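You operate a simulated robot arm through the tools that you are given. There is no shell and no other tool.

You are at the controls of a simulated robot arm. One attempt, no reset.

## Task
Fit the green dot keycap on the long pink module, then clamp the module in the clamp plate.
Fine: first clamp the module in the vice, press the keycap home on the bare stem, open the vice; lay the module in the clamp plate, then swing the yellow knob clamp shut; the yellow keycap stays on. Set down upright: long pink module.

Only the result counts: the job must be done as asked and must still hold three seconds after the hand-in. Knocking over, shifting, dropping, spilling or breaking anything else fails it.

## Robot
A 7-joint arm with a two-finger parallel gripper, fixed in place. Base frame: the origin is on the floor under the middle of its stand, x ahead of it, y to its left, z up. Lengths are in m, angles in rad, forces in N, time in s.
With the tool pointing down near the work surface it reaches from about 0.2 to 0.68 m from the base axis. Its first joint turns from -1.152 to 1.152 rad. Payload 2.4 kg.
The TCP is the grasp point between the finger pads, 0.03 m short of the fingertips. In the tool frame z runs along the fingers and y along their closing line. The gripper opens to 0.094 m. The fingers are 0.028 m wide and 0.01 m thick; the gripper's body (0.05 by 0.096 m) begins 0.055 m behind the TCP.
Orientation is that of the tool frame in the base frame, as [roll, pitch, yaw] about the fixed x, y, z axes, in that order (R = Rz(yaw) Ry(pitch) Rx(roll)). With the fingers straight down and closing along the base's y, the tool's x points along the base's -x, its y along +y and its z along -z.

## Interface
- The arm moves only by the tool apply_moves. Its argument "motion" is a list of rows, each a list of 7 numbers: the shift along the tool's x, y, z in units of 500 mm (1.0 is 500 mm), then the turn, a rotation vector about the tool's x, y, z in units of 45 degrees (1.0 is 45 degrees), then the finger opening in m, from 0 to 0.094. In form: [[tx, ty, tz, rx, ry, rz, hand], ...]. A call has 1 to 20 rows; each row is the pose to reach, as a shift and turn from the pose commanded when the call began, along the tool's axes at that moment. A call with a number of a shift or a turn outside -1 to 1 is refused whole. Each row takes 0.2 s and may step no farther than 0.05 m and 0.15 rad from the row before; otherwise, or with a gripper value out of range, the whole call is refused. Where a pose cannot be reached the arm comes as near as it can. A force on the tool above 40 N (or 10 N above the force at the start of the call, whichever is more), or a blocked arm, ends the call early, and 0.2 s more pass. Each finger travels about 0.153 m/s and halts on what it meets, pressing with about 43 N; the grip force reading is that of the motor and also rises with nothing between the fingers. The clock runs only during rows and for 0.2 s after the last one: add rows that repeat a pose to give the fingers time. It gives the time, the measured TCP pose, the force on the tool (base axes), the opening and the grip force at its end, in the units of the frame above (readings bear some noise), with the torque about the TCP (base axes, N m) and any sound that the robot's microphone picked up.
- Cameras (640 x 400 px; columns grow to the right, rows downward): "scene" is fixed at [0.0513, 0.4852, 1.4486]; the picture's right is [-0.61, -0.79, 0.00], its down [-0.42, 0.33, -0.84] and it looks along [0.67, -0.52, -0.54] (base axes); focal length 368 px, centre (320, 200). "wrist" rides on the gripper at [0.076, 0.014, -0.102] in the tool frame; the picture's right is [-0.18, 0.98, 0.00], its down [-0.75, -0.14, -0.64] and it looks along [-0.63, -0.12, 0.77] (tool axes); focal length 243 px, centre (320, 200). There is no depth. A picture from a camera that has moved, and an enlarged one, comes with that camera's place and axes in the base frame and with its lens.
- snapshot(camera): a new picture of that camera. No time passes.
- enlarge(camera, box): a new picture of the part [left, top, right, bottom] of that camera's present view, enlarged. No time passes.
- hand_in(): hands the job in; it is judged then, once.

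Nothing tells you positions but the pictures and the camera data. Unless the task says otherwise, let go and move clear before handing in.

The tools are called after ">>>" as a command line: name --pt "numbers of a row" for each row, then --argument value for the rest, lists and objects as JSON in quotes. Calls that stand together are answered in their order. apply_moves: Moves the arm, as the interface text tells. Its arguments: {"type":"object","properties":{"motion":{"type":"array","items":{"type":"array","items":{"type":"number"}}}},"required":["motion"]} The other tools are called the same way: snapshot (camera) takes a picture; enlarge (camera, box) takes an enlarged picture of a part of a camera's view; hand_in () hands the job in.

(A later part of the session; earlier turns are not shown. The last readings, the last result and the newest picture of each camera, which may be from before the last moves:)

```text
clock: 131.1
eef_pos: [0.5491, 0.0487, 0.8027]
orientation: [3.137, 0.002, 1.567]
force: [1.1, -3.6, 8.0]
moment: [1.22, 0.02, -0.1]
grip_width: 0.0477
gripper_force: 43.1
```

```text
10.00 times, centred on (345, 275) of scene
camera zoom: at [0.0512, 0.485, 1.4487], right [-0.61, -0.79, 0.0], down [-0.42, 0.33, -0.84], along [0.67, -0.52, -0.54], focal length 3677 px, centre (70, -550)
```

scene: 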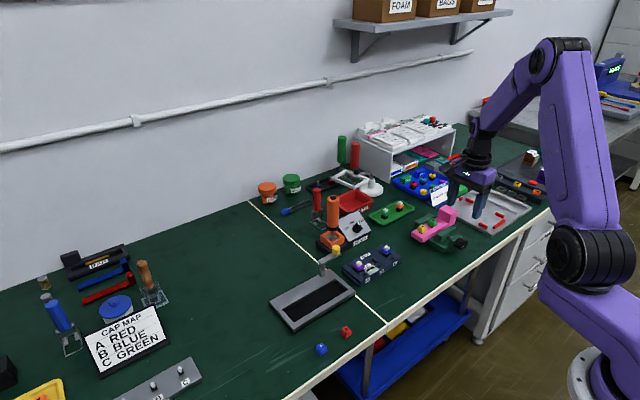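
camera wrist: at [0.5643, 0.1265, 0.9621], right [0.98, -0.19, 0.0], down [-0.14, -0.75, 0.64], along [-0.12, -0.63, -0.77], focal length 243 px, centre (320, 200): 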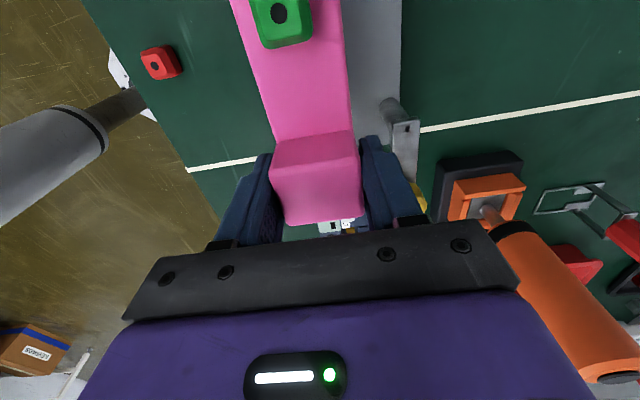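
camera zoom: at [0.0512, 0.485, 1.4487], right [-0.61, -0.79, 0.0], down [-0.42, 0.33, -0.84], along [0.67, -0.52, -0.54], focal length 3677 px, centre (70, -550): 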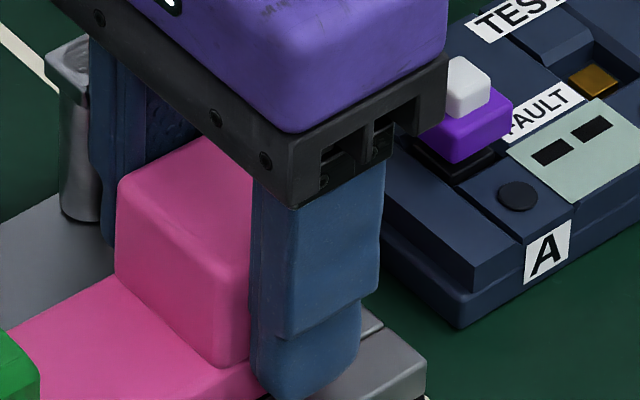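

The +y end of the module is touching something at rim height (moment about x), while the block end is already dropping into the pocket. I nudge the module slightly in −y while watching the moment.

>>> apply_moves --pt "-0.001 0 0 0 0 0 0.0" --pt "-0.002 0 0 0 0 0 0.0" --pt "-0.002 0 0 0 0 0 0.0"

>>> apply_moves --pt "-0.001 0 0 0 0 0 0.0" --pt "-0.002 0 0 0 0 0 0.0" --pt "-0.002 0 0 0 0 0 0.0"

>>> enlarge --camera "scene" --box '[282, 295, 317, 325]'

```text
clock: 131.9
eef_pos: [0.5487, 0.0499, 0.8026]
orientation: [3.14, 0.002, 1.571]
force: [0.9, 2.3, 3.1]
moment: [0.73, -0.11, -0.13]
grip_width: 0.0475
gripper_force: 43.2
```

```text
clock: 132.7
eef_pos: [0.5485, 0.0476, 0.8029]
orientation: [-3.141, 0.002, 1.57]
force: [-0.6, 0.2, -1.7]
moment: [-0.09, 0.0, 0.01]
grip_width: 0.0478
gripper_force: 42.9
```

```text
13.33 times, centred on (300, 310) of scene
camera zoom: at [0.0513, 0.4852, 1.4486], right [-0.61, -0.79, 0.0], down [-0.42, 0.33, -0.84], along [0.67, -0.52, -0.54], focal length 4903 px, centre (593, -1267)
```

zoom: 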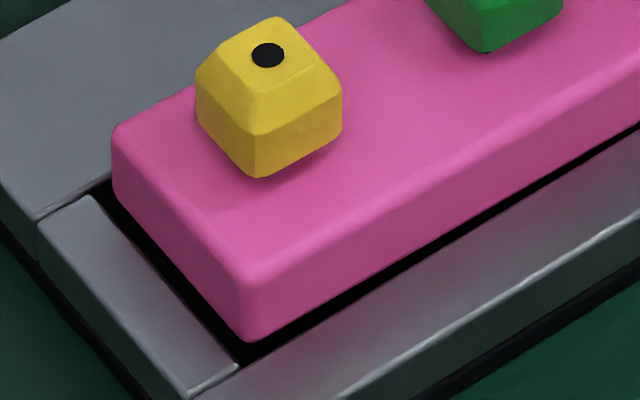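

The moment vanished: the +y end came free of the rim. I keep lowering in small steps.

>>> apply_moves --pt "0 0 0.003 0 0 0 0.0" --pt "0 0 0.006 0 0 0 0.0" --pt "0 0 0.006 0 0 0 0.0"

>>> enlarge --camera "scene" --box '[282, 295, 317, 325]'

>>> enlarge --camera "scene" --box '[270, 250, 370, 330]'

```text
clock: 133.5
eef_pos: [0.5495, 0.0484, 0.7997]
orientation: [3.139, 0.002, 1.569]
force: [-0.5, -0.3, -1.9]
moment: [-0.1, -0.01, 0.06]
grip_width: 0.0475
gripper_force: 42.8
```

```text
13.33 times, centred on (300, 310) of scene
camera zoom: at [0.0513, 0.4852, 1.4486], right [-0.61, -0.79, 0.0], down [-0.42, 0.33, -0.84], along [0.67, -0.52, -0.54], focal length 4903 px, centre (593, -1267)
```

zoom: 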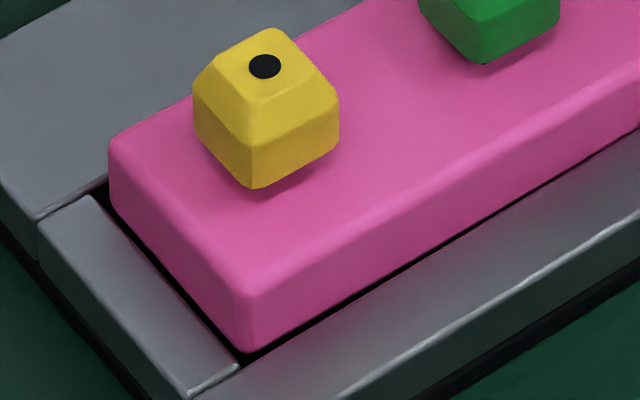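

```text
5.00 times, centred on (320, 290) of scene
camera zoom: at [0.0513, 0.4852, 1.4486], right [-0.61, -0.79, 0.0], down [-0.42, 0.33, -0.84], along [0.67, -0.52, -0.54], focal length 1839 px, centre (320, -250)
```

zoom: 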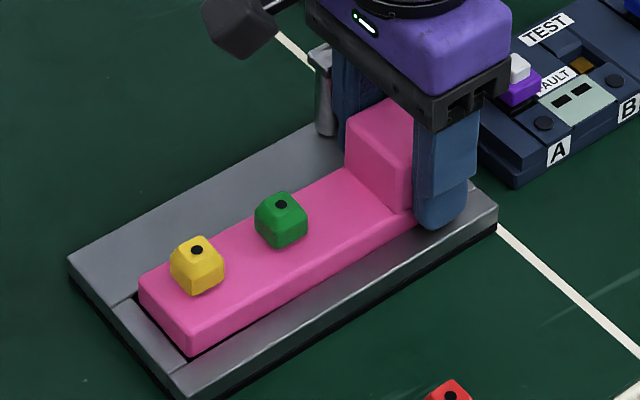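

>>> apply_moves --pt "0 0 0.002 0 0 0 0.0" --pt "0 0 0.004 0 0 0 0.0" --pt "0 0 0.004 0 0 0 0.0"

>>> apply_moves --pt "0 0 0.002 0 0 0 0.0" --pt "0 0 0.003 0 0 0 0.0" --pt "0 0 0.003 0 0 0 0.0"

>>> enlarge --camera "scene" --box '[282, 295, 317, 325]'

>>> enlarge --camera "scene" --box '[325, 260, 365, 300]'

```text
clock: 134.3
eef_pos: [0.5485, 0.0478, 0.7973]
orientation: [3.139, 0.002, 1.57]
force: [-1.7, -1.2, 2.9]
moment: [-0.06, 0.21, 0.01]
grip_width: 0.0477
gripper_force: 43.3
```

```text
clock: 135.1
eef_pos: [0.5492, 0.0477, 0.7982]
orientation: [3.14, 0.001, 1.57]
force: [-8.2, -2.8, 32.1]
moment: [-0.04, 1.16, 0.13]
grip_width: 0.048
gripper_force: 42.8
```

```text
13.33 times, centred on (300, 310) of scene
camera zoom: at [0.0505, 0.485, 1.4487], right [-0.61, -0.79, 0.0], down [-0.42, 0.33, -0.84], along [0.67, -0.52, -0.54], focal length 4903 px, centre (593, -1267)
```

zoom: 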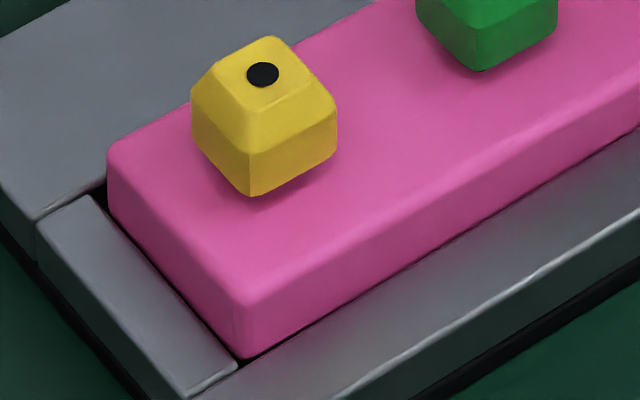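

```text
10.00 times, centred on (345, 280) of scene
camera zoom: at [0.0505, 0.485, 1.4487], right [-0.61, -0.79, 0.0], down [-0.42, 0.33, -0.84], along [0.67, -0.52, -0.54], focal length 3677 px, centre (70, -600)
```

zoom: 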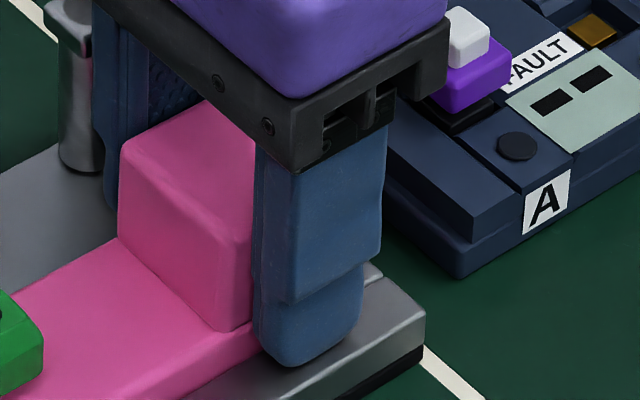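

The −x fingertip now rests on the plate rim and the module is in the pocket. I ease up 1 mm and release it.

>>> apply_moves --pt "0 0 -0.003 0 0 0 0.0" --pt "0 0 -0.003 0 0 0 0.0"

>>> apply_moves --pt "0 0 0 0 0 0 0.049" --pt "0 0 0 0 0 0 0.052" --pt "0 0 0 0 0 0 0.055" --pt "0 0 0 0 0 0 0.055"

>>> enlarge --camera "scene" --box '[270, 250, 370, 330]'

>>> enlarge --camera "scene" --box '[282, 295, 317, 325]'

>>> snapshot --camera "wrist"

```text
clock: 135.7
eef_pos: [0.5487, 0.0475, 0.7973]
orientation: [3.141, 0.001, 1.568]
force: [-2.6, -3.9, 14.6]
moment: [-0.08, 0.5, 0.14]
grip_width: 0.0476
gripper_force: 42.7
```

```text
clock: 136.7
eef_pos: [0.5494, 0.0487, 0.7975]
orientation: [3.14, 0.002, 1.569]
force: [2.2, 0.4, 4.9]
moment: [0.08, 0.08, -0.05]
grip_width: 0.0533
gripper_force: 0.0
```

```text
5.00 times, centred on (320, 290) of scene
camera zoom: at [0.0513, 0.4852, 1.4486], right [-0.61, -0.79, 0.0], down [-0.42, 0.33, -0.84], along [0.67, -0.52, -0.54], focal length 1839 px, centre (320, -250)
```

zoom: 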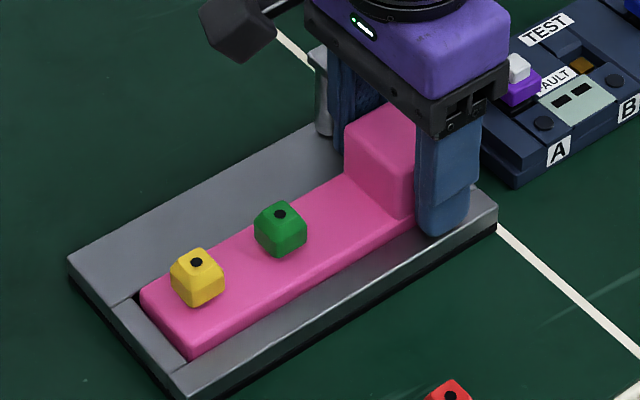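

```text
13.33 times, centred on (300, 310) of scene
camera zoom: at [0.0513, 0.4852, 1.4486], right [-0.61, -0.79, 0.0], down [-0.42, 0.33, -0.84], along [0.67, -0.52, -0.54], focal length 4903 px, centre (593, -1267)
```

zoom: 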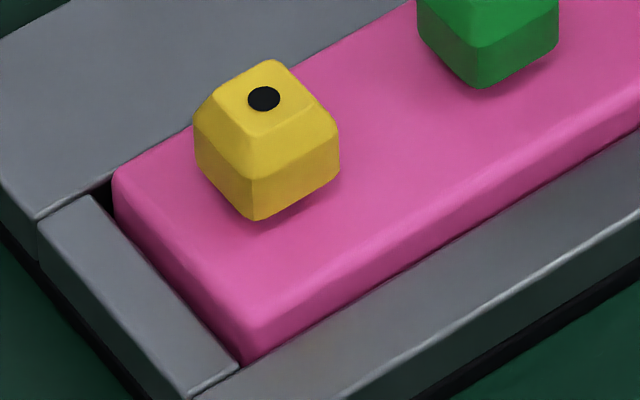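

```text
taken
camera wrist: at [0.5641, 0.1255, 0.9002], right [0.98, -0.19, 0.0], down [-0.14, -0.75, 0.64], along [-0.12, -0.63, -0.77], focal length 243 px, centre (320, 200)
```

wrist: 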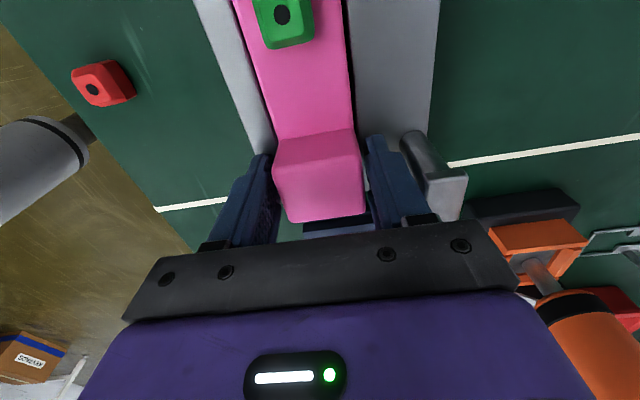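

>>> apply_moves --pt "0 0 -0.004 0 0 0 0.054" --pt "0 0 -0.012 0 0 0 0.054" --pt "0 0 -0.02 0 0 0 0.054" --pt "0 0 -0.02 0 0 0 0.054"

>>> enlarge --camera "scene" --box '[270, 250, 370, 330]'

>>> enlarge --camera "wrist" --box '[220, 90, 480, 240]'

```text
clock: 137.7
eef_pos: [0.5498, 0.0473, 0.8084]
orientation: [3.14, 0.001, 1.57]
force: [-0.4, 1.1, 1.2]
moment: [0.0, -0.05, -0.02]
grip_width: 0.054
gripper_force: 0.0
```

```text
5.00 times, centred on (320, 290) of scene
camera zoom: at [0.0513, 0.4852, 1.4486], right [-0.61, -0.79, 0.0], down [-0.42, 0.33, -0.84], along [0.67, -0.52, -0.54], focal length 1839 px, centre (320, -250)
```

zoom: 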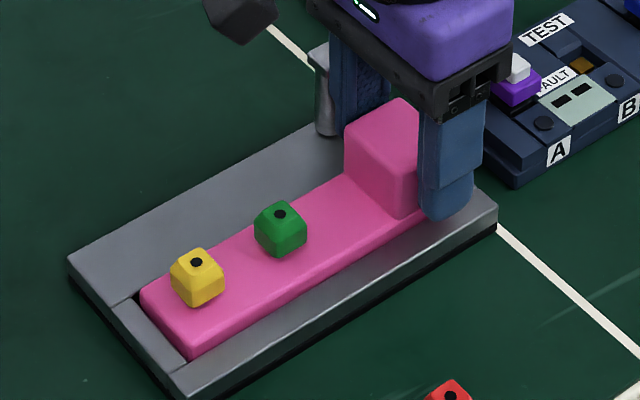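

```text
2.46 times, centred on (350, 165) of wrist
camera zoom: at [0.5639, 0.1245, 0.9106], right [0.98, -0.19, 0.0], down [-0.14, -0.75, 0.64], along [-0.12, -0.63, -0.77], focal length 597 px, centre (246, 286)
```

zoom: 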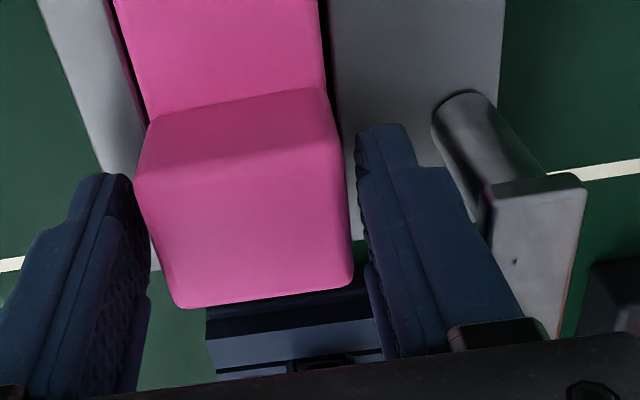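

The module stays put in the pocket. I rise clear, then rotate the gripper to approach the clamp knob with the fingers oriented diagonally.

>>> apply_moves --pt "0 0 -0.06 0 0 0 0.054" --pt "0 0 -0.14 0 0 0 0.06" --pt "0 0 -0.22 0 0 0 0.06" --pt "0 0 -0.3 0 0 0 0.06" --pt "0 0 -0.3 0 0 -0.167 0.06" --pt "0 0 -0.3 0 0 -0.333 0.06" --pt "0 0 -0.3 0 0 -0.5 0.06" --pt "0 0 -0.3 0 0 -0.667 0.06" --pt "0 0 -0.3 0 0 -0.833 0.06" --pt "0 0 -0.3 0 0 -1.0 0.06"

>>> apply_moves --pt "0 0 0 0 0 -0.167 0.06" --pt "0 0 0 0 0 -0.333 0.06" --pt "0 0 0 0 0 -0.5 0.06" --pt "0 0 0 0 0 -0.667 0.06" --pt "0 0 0 0 0 -0.833 0.06" --pt "0 0 0 0 0 -1.0 0.06" --pt "0 0 0 0 0 -1.0 0.06"

>>> snapshot --camera "wrist"

>>> enlarge --camera "wrist" --box '[220, 40, 440, 220]'

>>> enlarge --camera "scene" --box '[270, 230, 370, 330]'

```text
clock: 139.9
eef_pos: [0.5484, 0.049, 0.9577]
orientation: [-3.141, 0.003, 2.357]
force: [0.0, -0.5, -0.2]
moment: [0.01, 0.02, -0.04]
grip_width: 0.0602
gripper_force: 0.1
```

```text
clock: 141.5
eef_pos: [0.5476, 0.0483, 0.9577]
orientation: [-3.139, 0.001, -3.141]
force: [0.9, -0.7, 0.0]
moment: [-0.02, 0.0, 0.0]
grip_width: 0.0599
gripper_force: 0.1
```

```text
taken
camera wrist: at [0.4726, 0.063, 1.06], right [0.18, 0.98, 0.0], down [0.75, -0.14, 0.64], along [0.63, -0.12, -0.77], focal length 243 px, centre (320, 200)
```

wrist: 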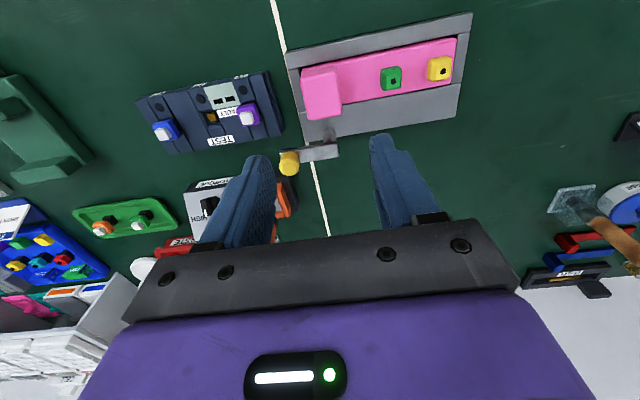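

```text
2.22 times, centred on (330, 130) of wrist
camera zoom: at [0.4726, 0.063, 1.06], right [0.18, 0.98, 0.0], down [0.75, -0.14, 0.64], along [0.63, -0.12, -0.77], focal length 539 px, centre (298, 356)
```

zoom: 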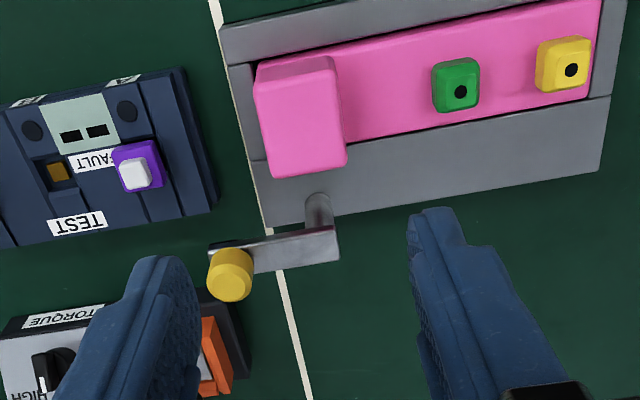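

```text
4.00 times, centred on (320, 280) of scene
camera zoom: at [0.0513, 0.4852, 1.4486], right [-0.61, -0.79, 0.0], down [-0.42, 0.33, -0.84], along [0.67, -0.52, -0.54], focal length 1471 px, centre (320, -120)
```

zoom: 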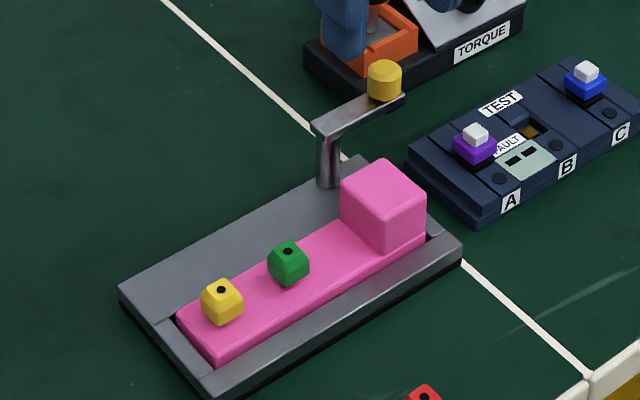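

>>> enlarge --camera "scene" --box '[310, 230, 360, 280]'

>>> enlarge --camera "wrist" --box '[270, 110, 360, 180]'

```text
8.00 times, centred on (335, 255) of scene
camera zoom: at [0.0513, 0.4852, 1.4486], right [-0.61, -0.79, 0.0], down [-0.42, 0.33, -0.84], along [0.67, -0.52, -0.54], focal length 2942 px, centre (200, -240)
```

zoom: 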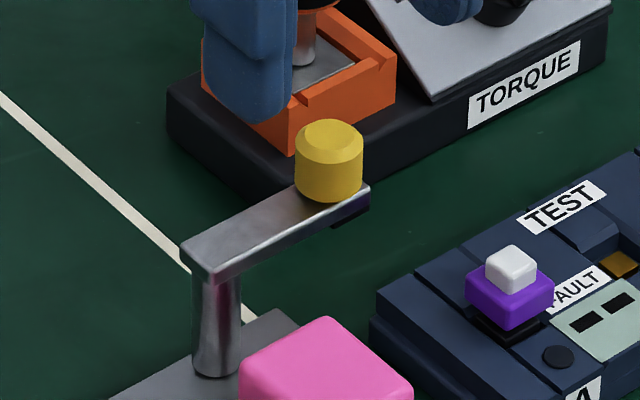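

```text
5.71 times, centred on (315, 145) of wrist
camera zoom: at [0.4726, 0.063, 1.06], right [0.18, 0.98, 0.0], down [0.75, -0.14, 0.64], along [0.63, -0.12, -0.77], focal length 1386 px, centre (349, 514)
```

zoom: 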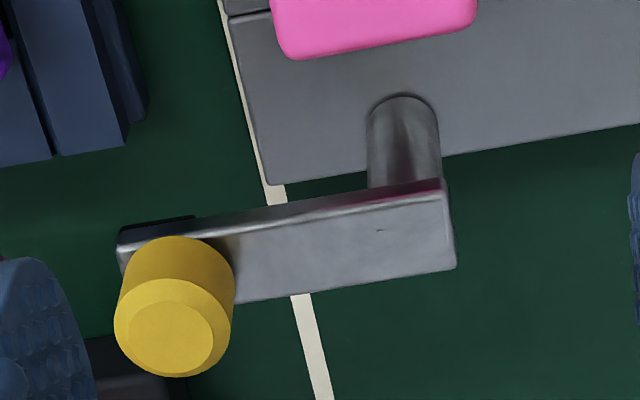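

The module is seated in the pocket. The clamp knob sits near (0.602, 0.005), top z≈0.845, with its pivot near (0.603, 0.049). I rotate the gripper −45° and go above the knob.

>>> apply_moves --pt "0 0 0 0 0 -0.167 0.05" --pt "0 0 0 0 0 -0.333 0.05" --pt "0 0 0 0 0 -0.5 0.05" --pt "0 0 0 0 0 -0.667 0.05" --pt "0 0 0 0 0 -0.833 0.05" --pt "0 0 0 0 0 -1.0 0.05" --pt "0 0 0 0 0 -1.0 0.05"

>>> apply_moves --pt "-0.005 -0.05 0.0 0 0 0 0.05" --pt "-0.01 -0.1 0.02 0 0 0 0.05" --pt "-0.0157 -0.138 0.06 0 0 0 0.05" --pt "-0.0157 -0.138 0.1 0 0 0 0.05" --pt "-0.0157 -0.138 0.1 0 0 0 0.05"

>>> snapshot --camera "wrist"

>>> enlarge --camera "wrist" --box '[230, 60, 410, 220]'

>>> enlarge --camera "scene" --box '[290, 200, 380, 290]'

```text
clock: 143.1
eef_pos: [0.5484, 0.0481, 0.9586]
orientation: [-3.14, 0.001, -2.356]
force: [0.0, 0.5, 0.3]
moment: [-0.01, -0.02, -0.02]
grip_width: 0.05
gripper_force: 0.1
```

```text
clock: 144.3
eef_pos: [0.6018, 0.0044, 0.9081]
orientation: [-3.139, 0.0, -2.357]
force: [0.6, 0.3, -0.1]
moment: [0.04, 0.02, 0.02]
grip_width: 0.0501
gripper_force: 0.0
```

```text
taken
camera wrist: at [0.539, -0.0377, 1.01], right [-0.56, 0.83, 0.0], down [0.63, 0.43, 0.64], along [0.53, 0.36, -0.77], focal length 243 px, centre (320, 200)
```

wrist: 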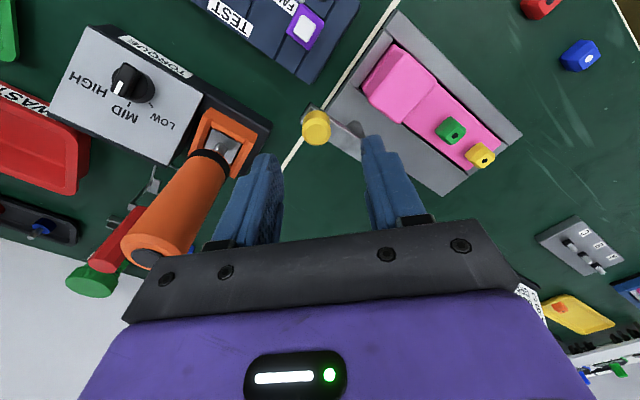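

```text
2.50 times, centred on (320, 140) of wrist
camera zoom: at [0.539, -0.0377, 1.01], right [-0.56, 0.83, 0.0], down [0.63, 0.43, 0.64], along [0.53, 0.36, -0.77], focal length 606 px, centre (320, 350)
```

zoom: 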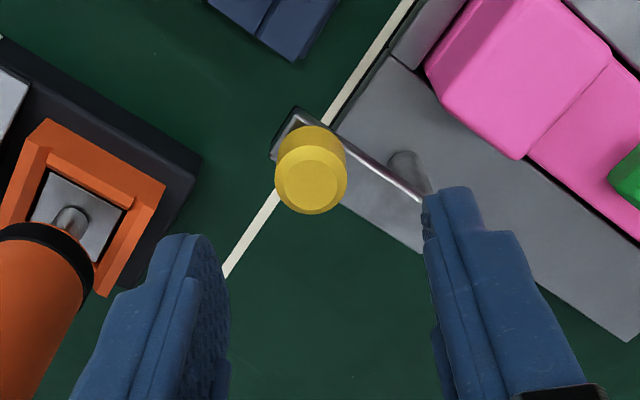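

```text
4.44 times, centred on (335, 245) of scene
camera zoom: at [0.0513, 0.4852, 1.4486], right [-0.61, -0.79, 0.0], down [-0.42, 0.33, -0.84], along [0.67, -0.52, -0.54], focal length 1634 px, centre (253, 0)
```

zoom: 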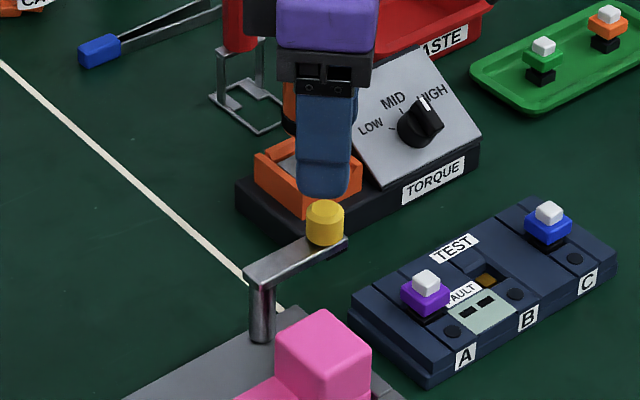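

>>> apply_moves --pt "0 0 0.04 0 0 0 0.05" --pt "0 0 0.08 0 0 0 0.05" --pt "0 0 0.104 0 0 0 0.045" --pt "0 0 0.104 0 0 0 0.045"

>>> enlarge --camera "wrist" --box '[230, 80, 410, 240]'

>>> enlarge --camera "scene" --box '[305, 220, 365, 280]'

```text
clock: 145.3
eef_pos: [0.6036, 0.0061, 0.8558]
orientation: [-3.141, 0.0, -2.36]
force: [0.8, -0.3, -0.7]
moment: [0.01, -0.02, 0.01]
grip_width: 0.0452
gripper_force: 0.1
```

```text
2.50 times, centred on (320, 160) of wrist
camera zoom: at [0.5397, -0.0373, 0.9583], right [-0.56, 0.83, 0.0], down [0.63, 0.43, 0.64], along [0.53, 0.36, -0.77], focal length 606 px, centre (320, 300)
```

zoom: 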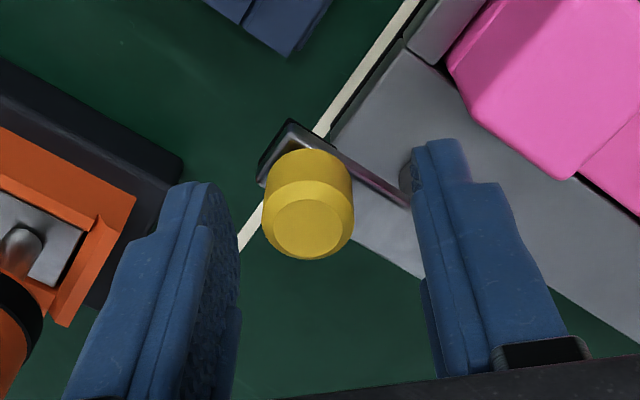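

```text
6.67 times, centred on (335, 250) of scene
camera zoom: at [0.0513, 0.4852, 1.4486], right [-0.61, -0.79, 0.0], down [-0.42, 0.33, -0.84], along [0.67, -0.52, -0.54], focal length 2452 px, centre (220, -133)
```

zoom: 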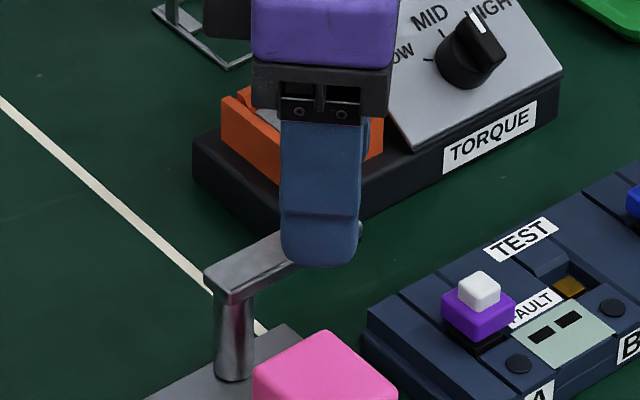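

>>> apply_moves --pt "0 -0.005 0 0 0 0 0.04" --pt "0 -0.005 0 0 0 0 0.03" --pt "0 -0.005 0 0 0 0 0.015" --pt "0 -0.005 0 0 0 0 0.0" --pt "0 -0.005 0 0 0 0 0.0"

>>> enlarge --camera "wrist" --box '[230, 80, 410, 240]'

>>> enlarge --camera "scene" --box '[305, 220, 365, 280]'

```text
clock: 146.5
eef_pos: [0.6047, 0.0028, 0.8568]
orientation: [-3.141, 0.0, -2.357]
force: [-0.4, -2.4, 1.3]
moment: [0.29, 0.17, 0.05]
grip_width: 0.0207
gripper_force: 42.7
```

```text
2.50 times, centred on (320, 160) of wrist
camera zoom: at [0.5409, -0.0394, 0.9587], right [-0.56, 0.83, 0.0], down [0.63, 0.43, 0.64], along [0.53, 0.36, -0.77], focal length 606 px, centre (320, 300)
```

zoom: 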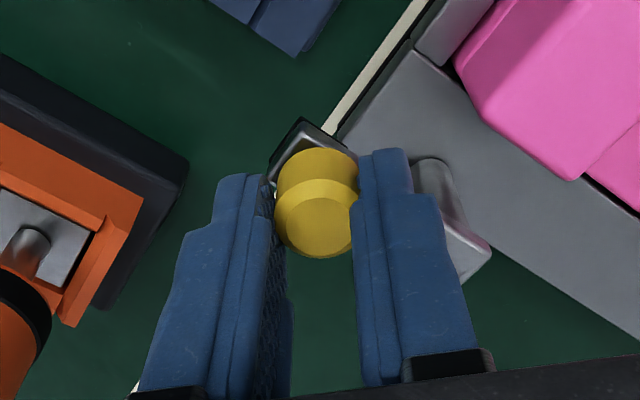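

```text
6.67 times, centred on (335, 250) of scene
camera zoom: at [0.0513, 0.4851, 1.4487], right [-0.61, -0.79, 0.0], down [-0.42, 0.33, -0.84], along [0.67, -0.52, -0.54], focal length 2452 px, centre (220, -133)
```

zoom: 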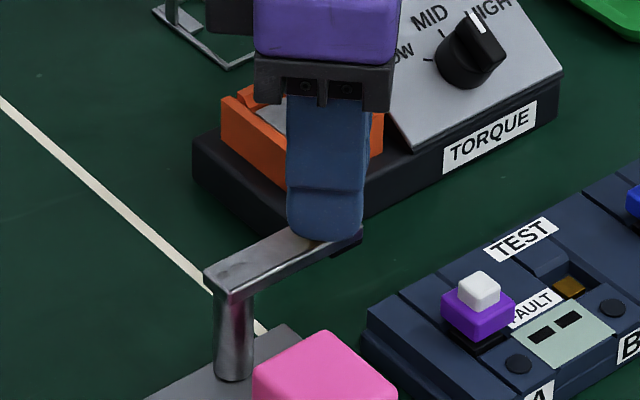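

The knob is held (21 mm). I start swinging it clockwise along its arc, turning the gripper with it, first by 22.5° to test.

>>> apply_moves --pt "0.0079 0.009 0 0 0 0.1667 0.0" --pt "0.0146 0.019 0 0 0 0.3333 0.0" --pt "0.0199 0.0298 0 0 0 0.5 0.0" --pt "0.0199 0.0298 0 0 0 0.5 0.0"

>>> enlarge --camera "wrist" --box '[230, 60, 410, 220]'

>>> enlarge --camera "scene" --box '[295, 220, 375, 290]'

```text
clock: 147.5
eef_pos: [0.5881, 0.0079, 0.8568]
orientation: [-3.14, -0.002, -2.751]
force: [-5.2, 2.3, 12.1]
moment: [0.16, 0.67, 0.25]
grip_width: 0.0206
gripper_force: 42.8
```

```text
2.50 times, centred on (320, 140) of wrist
camera zoom: at [0.5115, -0.0079, 0.9586], right [-0.2, 0.98, 0.0], down [0.75, 0.16, 0.64], along [0.63, 0.13, -0.77], focal length 606 px, centre (320, 350)
```

zoom: 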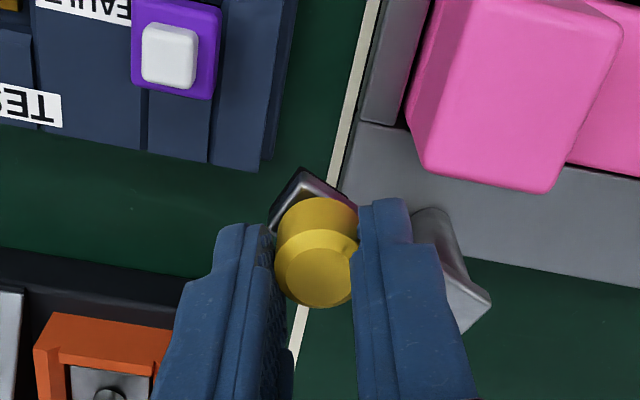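

```text
5.71 times, centred on (335, 255) of scene
camera zoom: at [0.0509, 0.4852, 1.4486], right [-0.61, -0.79, 0.0], down [-0.42, 0.33, -0.84], along [0.67, -0.52, -0.54], focal length 2101 px, centre (234, -114)
```

zoom: 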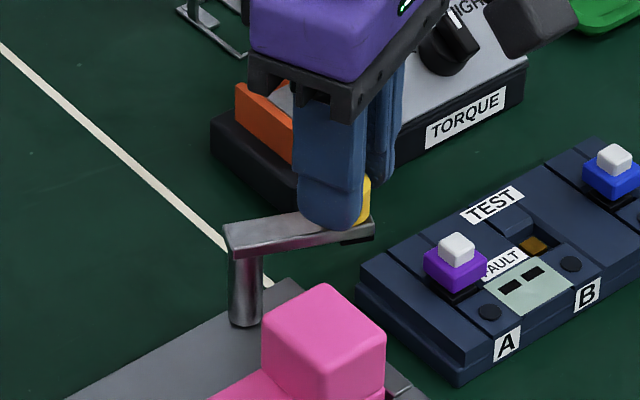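

>>> apply_moves --pt "0.0079 0.009 0 0 0 0.1667 0.0" --pt "0.0146 0.019 0 0 0 0.3333 0.0" --pt "0.0199 0.0298 0 0 0 0.5 0.0" --pt "0.0199 0.0298 0 0 0 0.5 0.0"

>>> enlarge --camera "wrist" --box '[230, 60, 410, 220]'

>>> enlarge --camera "scene" --box '[295, 220, 375, 290]'

```text
clock: 148.5
eef_pos: [0.5727, 0.0169, 0.8559]
orientation: [-3.139, 0.003, 3.14]
force: [-3.3, 6.3, 5.0]
moment: [0.48, 0.26, 0.33]
grip_width: 0.0209
gripper_force: 42.8
```

```text
2.50 times, centred on (320, 140) of wrist
camera zoom: at [0.4967, 0.0322, 0.9585], right [0.19, 0.98, 0.0], down [0.75, -0.14, 0.64], along [0.63, -0.12, -0.77], focal length 606 px, centre (320, 350)
```

zoom: 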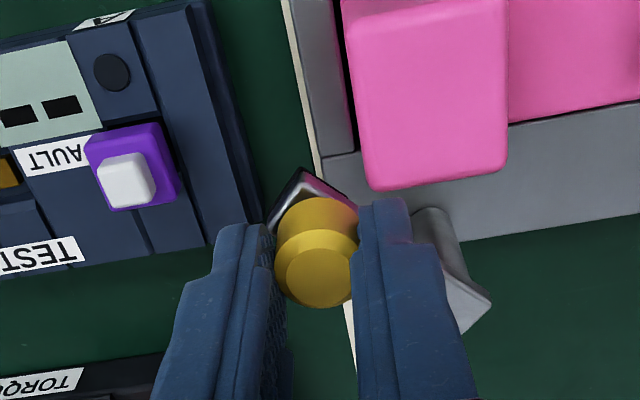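

```text
5.71 times, centred on (335, 255) of scene
camera zoom: at [0.0511, 0.4853, 1.4486], right [-0.61, -0.79, 0.0], down [-0.42, 0.33, -0.84], along [0.67, -0.52, -0.54], focal length 2101 px, centre (234, -114)
```

zoom: 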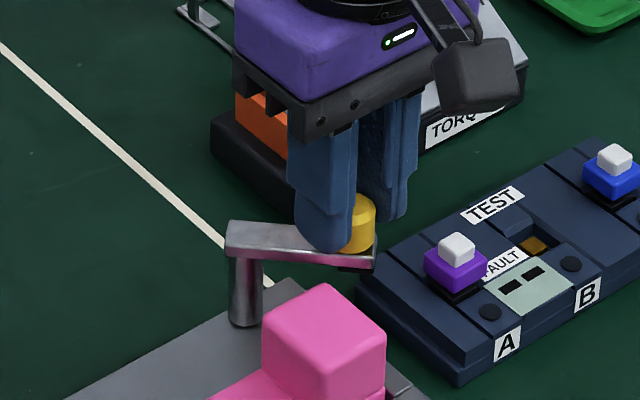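

>>> apply_moves --pt "0.004 0.0045 0 0 0 0.0833 0.0" --pt "0.0079 0.009 0 0 0 0.1667 0.0" --pt "0.0115 0.014 0 0 0 0.25 0.0" --pt "0.0146 0.019 0 0 0 0.3333 0.0" --pt "0.0146 0.019 0 0 0 0.3333 0.0"

>>> enlarge --camera "wrist" --box '[230, 60, 410, 220]'

>>> enlarge --camera "scene" --box '[295, 220, 375, 290]'

```text
clock: 149.7
eef_pos: [0.5645, 0.0239, 0.8566]
orientation: [3.141, 0.004, 2.877]
force: [3.4, -0.2, 7.7]
moment: [0.32, -0.08, -0.06]
grip_width: 0.0208
gripper_force: 42.6
```

```text
2.50 times, centred on (320, 140) of wrist
camera zoom: at [0.4959, 0.0592, 0.9583], right [0.44, 0.9, 0.0], down [0.69, -0.33, 0.65], along [0.58, -0.28, -0.76], focal length 606 px, centre (320, 350)
```

zoom: 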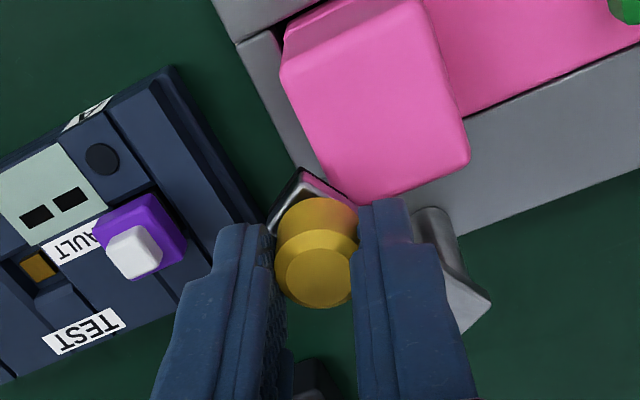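

```text
5.71 times, centred on (335, 255) of scene
camera zoom: at [0.0512, 0.4851, 1.4486], right [-0.61, -0.79, 0.0], down [-0.42, 0.33, -0.84], along [0.67, -0.52, -0.54], focal length 2101 px, centre (234, -114)
```

zoom: 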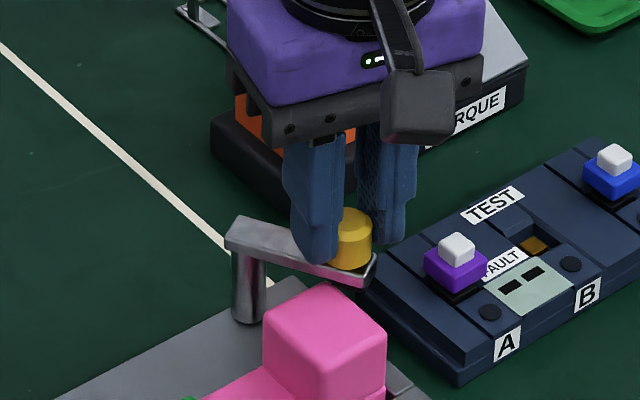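

>>> apply_moves --pt "0.004 0.0045 0 0 0 0.0833 0.0" --pt "0.0079 0.009 0 0 0 0.1667 0.0" --pt "0.0115 0.014 0 0 0 0.25 0.0" --pt "0.0146 0.019 0 0 0 0.3333 0.0" --pt "0.0146 0.019 0 0 0 0.3333 0.0"

>>> enlarge --camera "wrist" --box '[230, 60, 410, 220]'

>>> enlarge --camera "scene" --box '[295, 220, 375, 290]'

```text
clock: 150.9
eef_pos: [0.5612, 0.0362, 0.8566]
orientation: [3.141, 0.004, 2.616]
force: [4.1, -1.4, 17.7]
moment: [-0.33, 0.04, -0.14]
grip_width: 0.0208
gripper_force: 42.8
```

```text
2.50 times, centred on (320, 140) of wrist
camera zoom: at [0.5023, 0.0881, 0.9583], right [0.65, 0.76, 0.0], down [0.58, -0.5, 0.64], along [0.49, -0.42, -0.76], focal length 606 px, centre (320, 350)
```

zoom: 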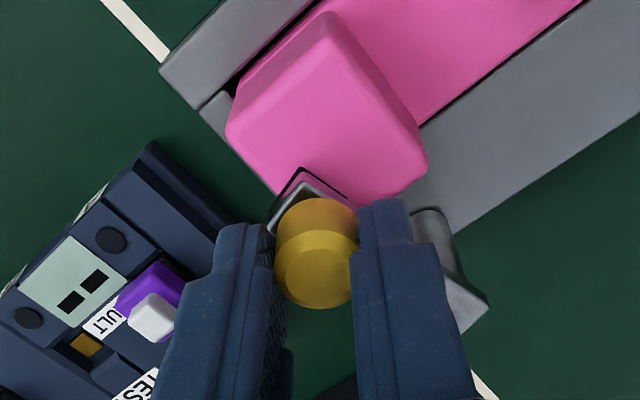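

```text
5.71 times, centred on (335, 255) of scene
camera zoom: at [0.051, 0.4851, 1.4487], right [-0.61, -0.79, 0.0], down [-0.42, 0.33, -0.84], along [0.67, -0.52, -0.54], focal length 2101 px, centre (234, -114)
```

zoom: 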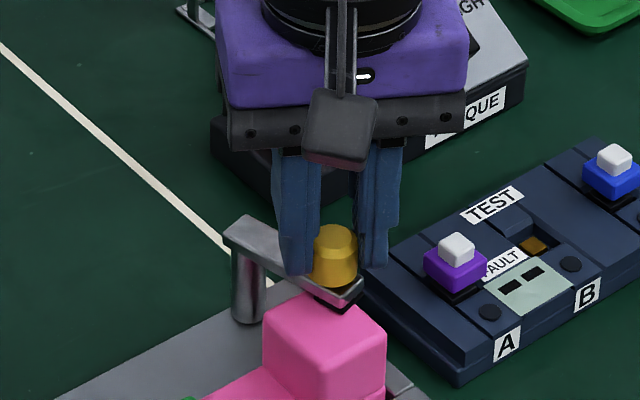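

>>> apply_moves --pt "0.004 0.0045 0 0 0 0.0833 0.0" --pt "0.0079 0.009 0 0 0 0.1667 0.0" --pt "0.0115 0.014 0 0 0 0.25 0.0" --pt "0.0146 0.019 0 0 0 0.3333 0.0" --pt "0.0146 0.019 0 0 0 0.3333 0.0"

>>> enlarge --camera "wrist" --box '[230, 60, 410, 220]'

>>> enlarge --camera "scene" --box '[295, 220, 375, 290]'

```text
clock: 152.1
eef_pos: [0.559, 0.0493, 0.857]
orientation: [-3.14, 0.004, 2.355]
force: [9.3, -1.3, 11.6]
moment: [-0.52, -0.32, 0.41]
grip_width: 0.0205
gripper_force: 42.7
```

```text
2.50 times, centred on (320, 140) of wrist
camera zoom: at [0.5161, 0.1134, 0.9583], right [0.83, 0.56, 0.0], down [0.43, -0.63, 0.64], along [0.36, -0.53, -0.76], focal length 606 px, centre (320, 350)
```

zoom: 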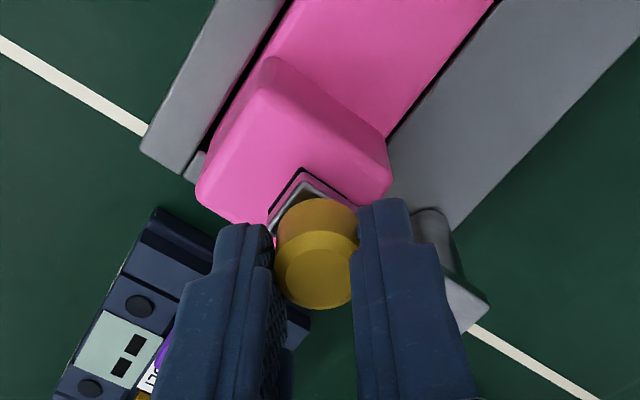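

```text
5.71 times, centred on (335, 255) of scene
camera zoom: at [0.0513, 0.4851, 1.4486], right [-0.61, -0.79, 0.0], down [-0.42, 0.33, -0.84], along [0.67, -0.52, -0.54], focal length 2101 px, centre (234, -114)
```

zoom: 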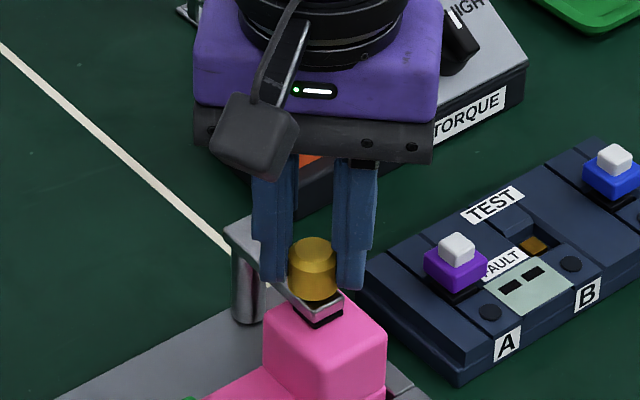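

>>> apply_moves --pt "0.002 0.0022 0 0 0 0.0417 0.0" --pt "0.004 0.0045 0 0 0 0.0833 0.0" --pt "0.004 0.0045 0 0 0 0.0833 0.0"

>>> apply_moves --pt "0.002 0.0022 0 0 0 0.0417 0.0" --pt "0.004 0.0045 0 0 0 0.0833 0.0" --pt "0.004 0.0045 0 0 0 0.0833 0.0"

>>> enlarge --camera "scene" --box '[295, 220, 375, 290]'

```text
clock: 152.9
eef_pos: [0.56, 0.0483, 0.8561]
orientation: [3.141, 0.003, 2.286]
force: [4.4, -15.3, 17.4]
moment: [-0.1, -0.18, 0.16]
grip_width: 0.021
gripper_force: 43.0
```

```text
clock: 153.7
eef_pos: [0.5582, 0.0515, 0.8551]
orientation: [-3.139, 0.001, 2.222]
force: [-7.2, -23.8, 23.4]
moment: [-0.41, 0.01, 0.25]
grip_width: 0.0208
gripper_force: 43.1
```

```text
5.71 times, centred on (335, 255) of scene
camera zoom: at [0.0507, 0.4845, 1.4489], right [-0.61, -0.79, 0.0], down [-0.42, 0.33, -0.84], along [0.67, -0.52, -0.54], focal length 2101 px, centre (234, -114)
```

zoom: 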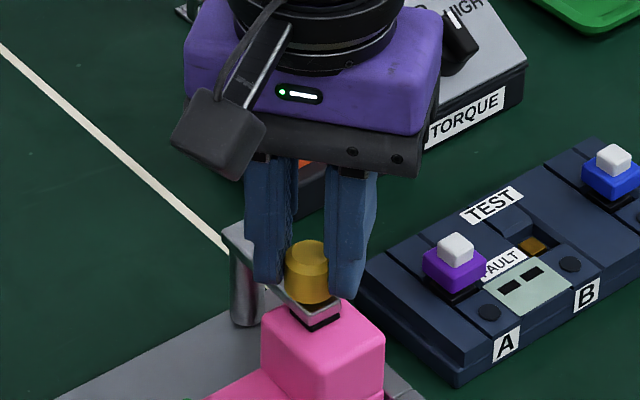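

The clamp met its end stop (steady resistance past 90°) with the pad over the block. I ease the push off, open the fingers and rise.

>>> apply_moves --pt "-0.0035 -0.0027 0 0 0 0 0.0" --pt "-0.0035 -0.0027 0 0 0 0 0.0"

>>> apply_moves --pt "0 0 0 0 0 0 0.024" --pt "0 0 0 0 0 0 0.03" --pt "0 0 0 0 0 0 0.036" --pt "0 0 0 0 0 0 0.036" --pt "0 0 -0.03 0 0 0 0.036" --pt "0 0 -0.08 0 0 0 0.036" --pt "0 0 -0.15 0 0 0 0.04" --pt "0 0 -0.22 0 0 0 0.04" --pt "0 0 -0.22 0 0 0 0.04"

>>> snapshot --camera "wrist"

>>> enlarge --camera "scene" --box '[280, 230, 370, 320]'

```text
clock: 154.3
eef_pos: [0.558, 0.0507, 0.8559]
orientation: [-3.14, 0.002, 2.221]
force: [-14.0, -20.6, 21.6]
moment: [-0.39, 0.14, 0.09]
grip_width: 0.021
gripper_force: 42.3
```

```text
clock: 156.3
eef_pos: [0.5607, 0.0522, 0.9672]
orientation: [3.141, 0.001, 2.222]
force: [-0.5, 0.1, -0.6]
moment: [0.02, 0.0, -0.01]
grip_width: 0.0402
gripper_force: 0.1
```

```text
taken
camera wrist: at [0.5261, 0.1225, 1.0681], right [0.89, 0.45, 0.0], down [0.34, -0.68, 0.64], along [0.29, -0.57, -0.77], focal length 243 px, centre (320, 200)
```

wrist: 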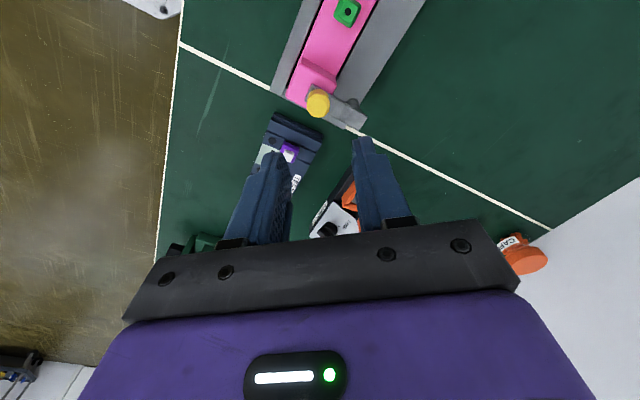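

```text
4.44 times, centred on (325, 275) of scene
camera zoom: at [0.0513, 0.4852, 1.4486], right [-0.61, -0.79, 0.0], down [-0.42, 0.33, -0.84], along [0.67, -0.52, -0.54], focal length 1634 px, centre (298, -133)
```

zoom: 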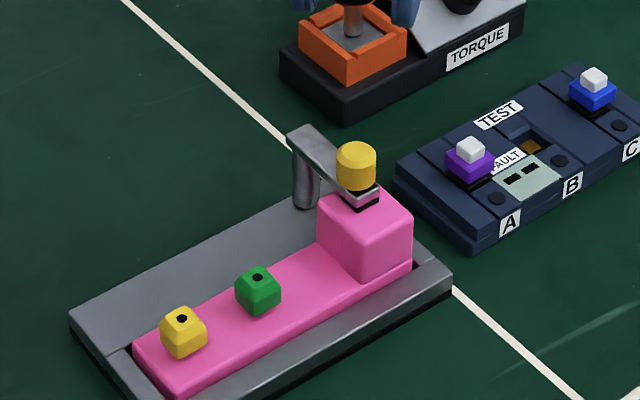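

>>> enlarge --camera "wrist" --box '[250, 0, 430, 150]'

>>> enlarge --camera "scene" --box '[310, 245, 360, 295]'

>>> enlarge --camera "scene" --box '[265, 270, 345, 340]'

>>> snapshot --camera "scene"

```text
2.67 times, centred on (340, 75) of wrist
camera zoom: at [0.5261, 0.1225, 1.0681], right [0.89, 0.45, 0.0], down [0.34, -0.68, 0.64], along [0.29, -0.57, -0.77], focal length 647 px, centre (267, 533)
```

zoom: 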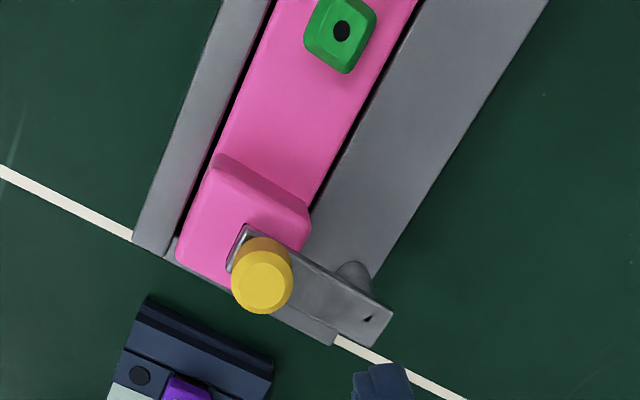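

```text
8.00 times, centred on (335, 270) of scene
camera zoom: at [0.0513, 0.4852, 1.4486], right [-0.61, -0.79, 0.0], down [-0.42, 0.33, -0.84], along [0.67, -0.52, -0.54], focal length 2942 px, centre (200, -360)
```

zoom: 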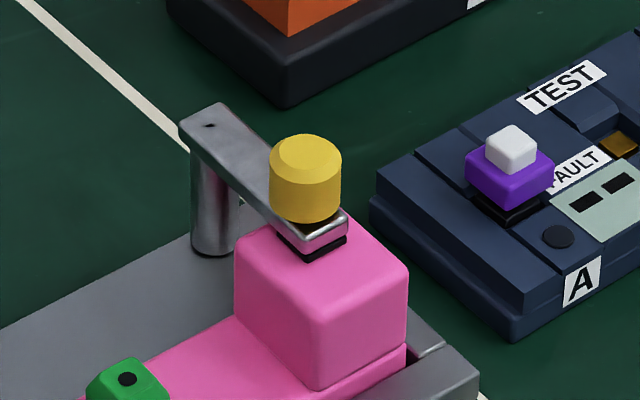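

```text
5.71 times, centred on (305, 305) of scene
camera zoom: at [0.0513, 0.4852, 1.4486], right [-0.61, -0.79, 0.0], down [-0.42, 0.33, -0.84], along [0.67, -0.52, -0.54], focal length 2101 px, centre (406, -400)
```

zoom: 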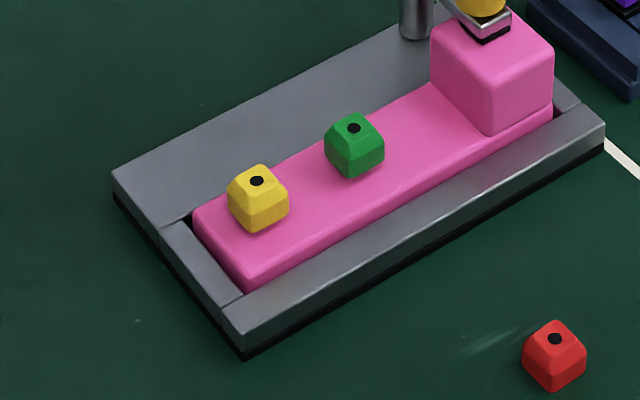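

```text
taken
```

scene: 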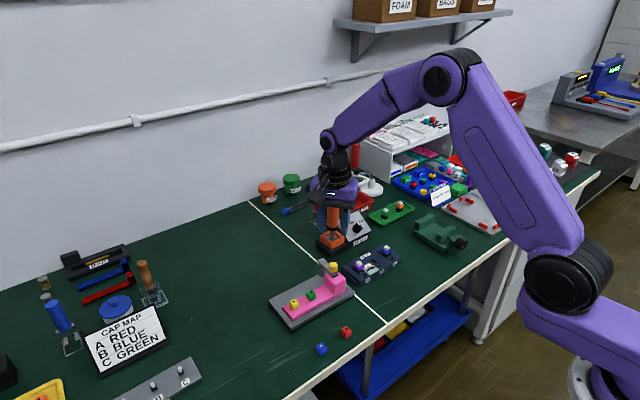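

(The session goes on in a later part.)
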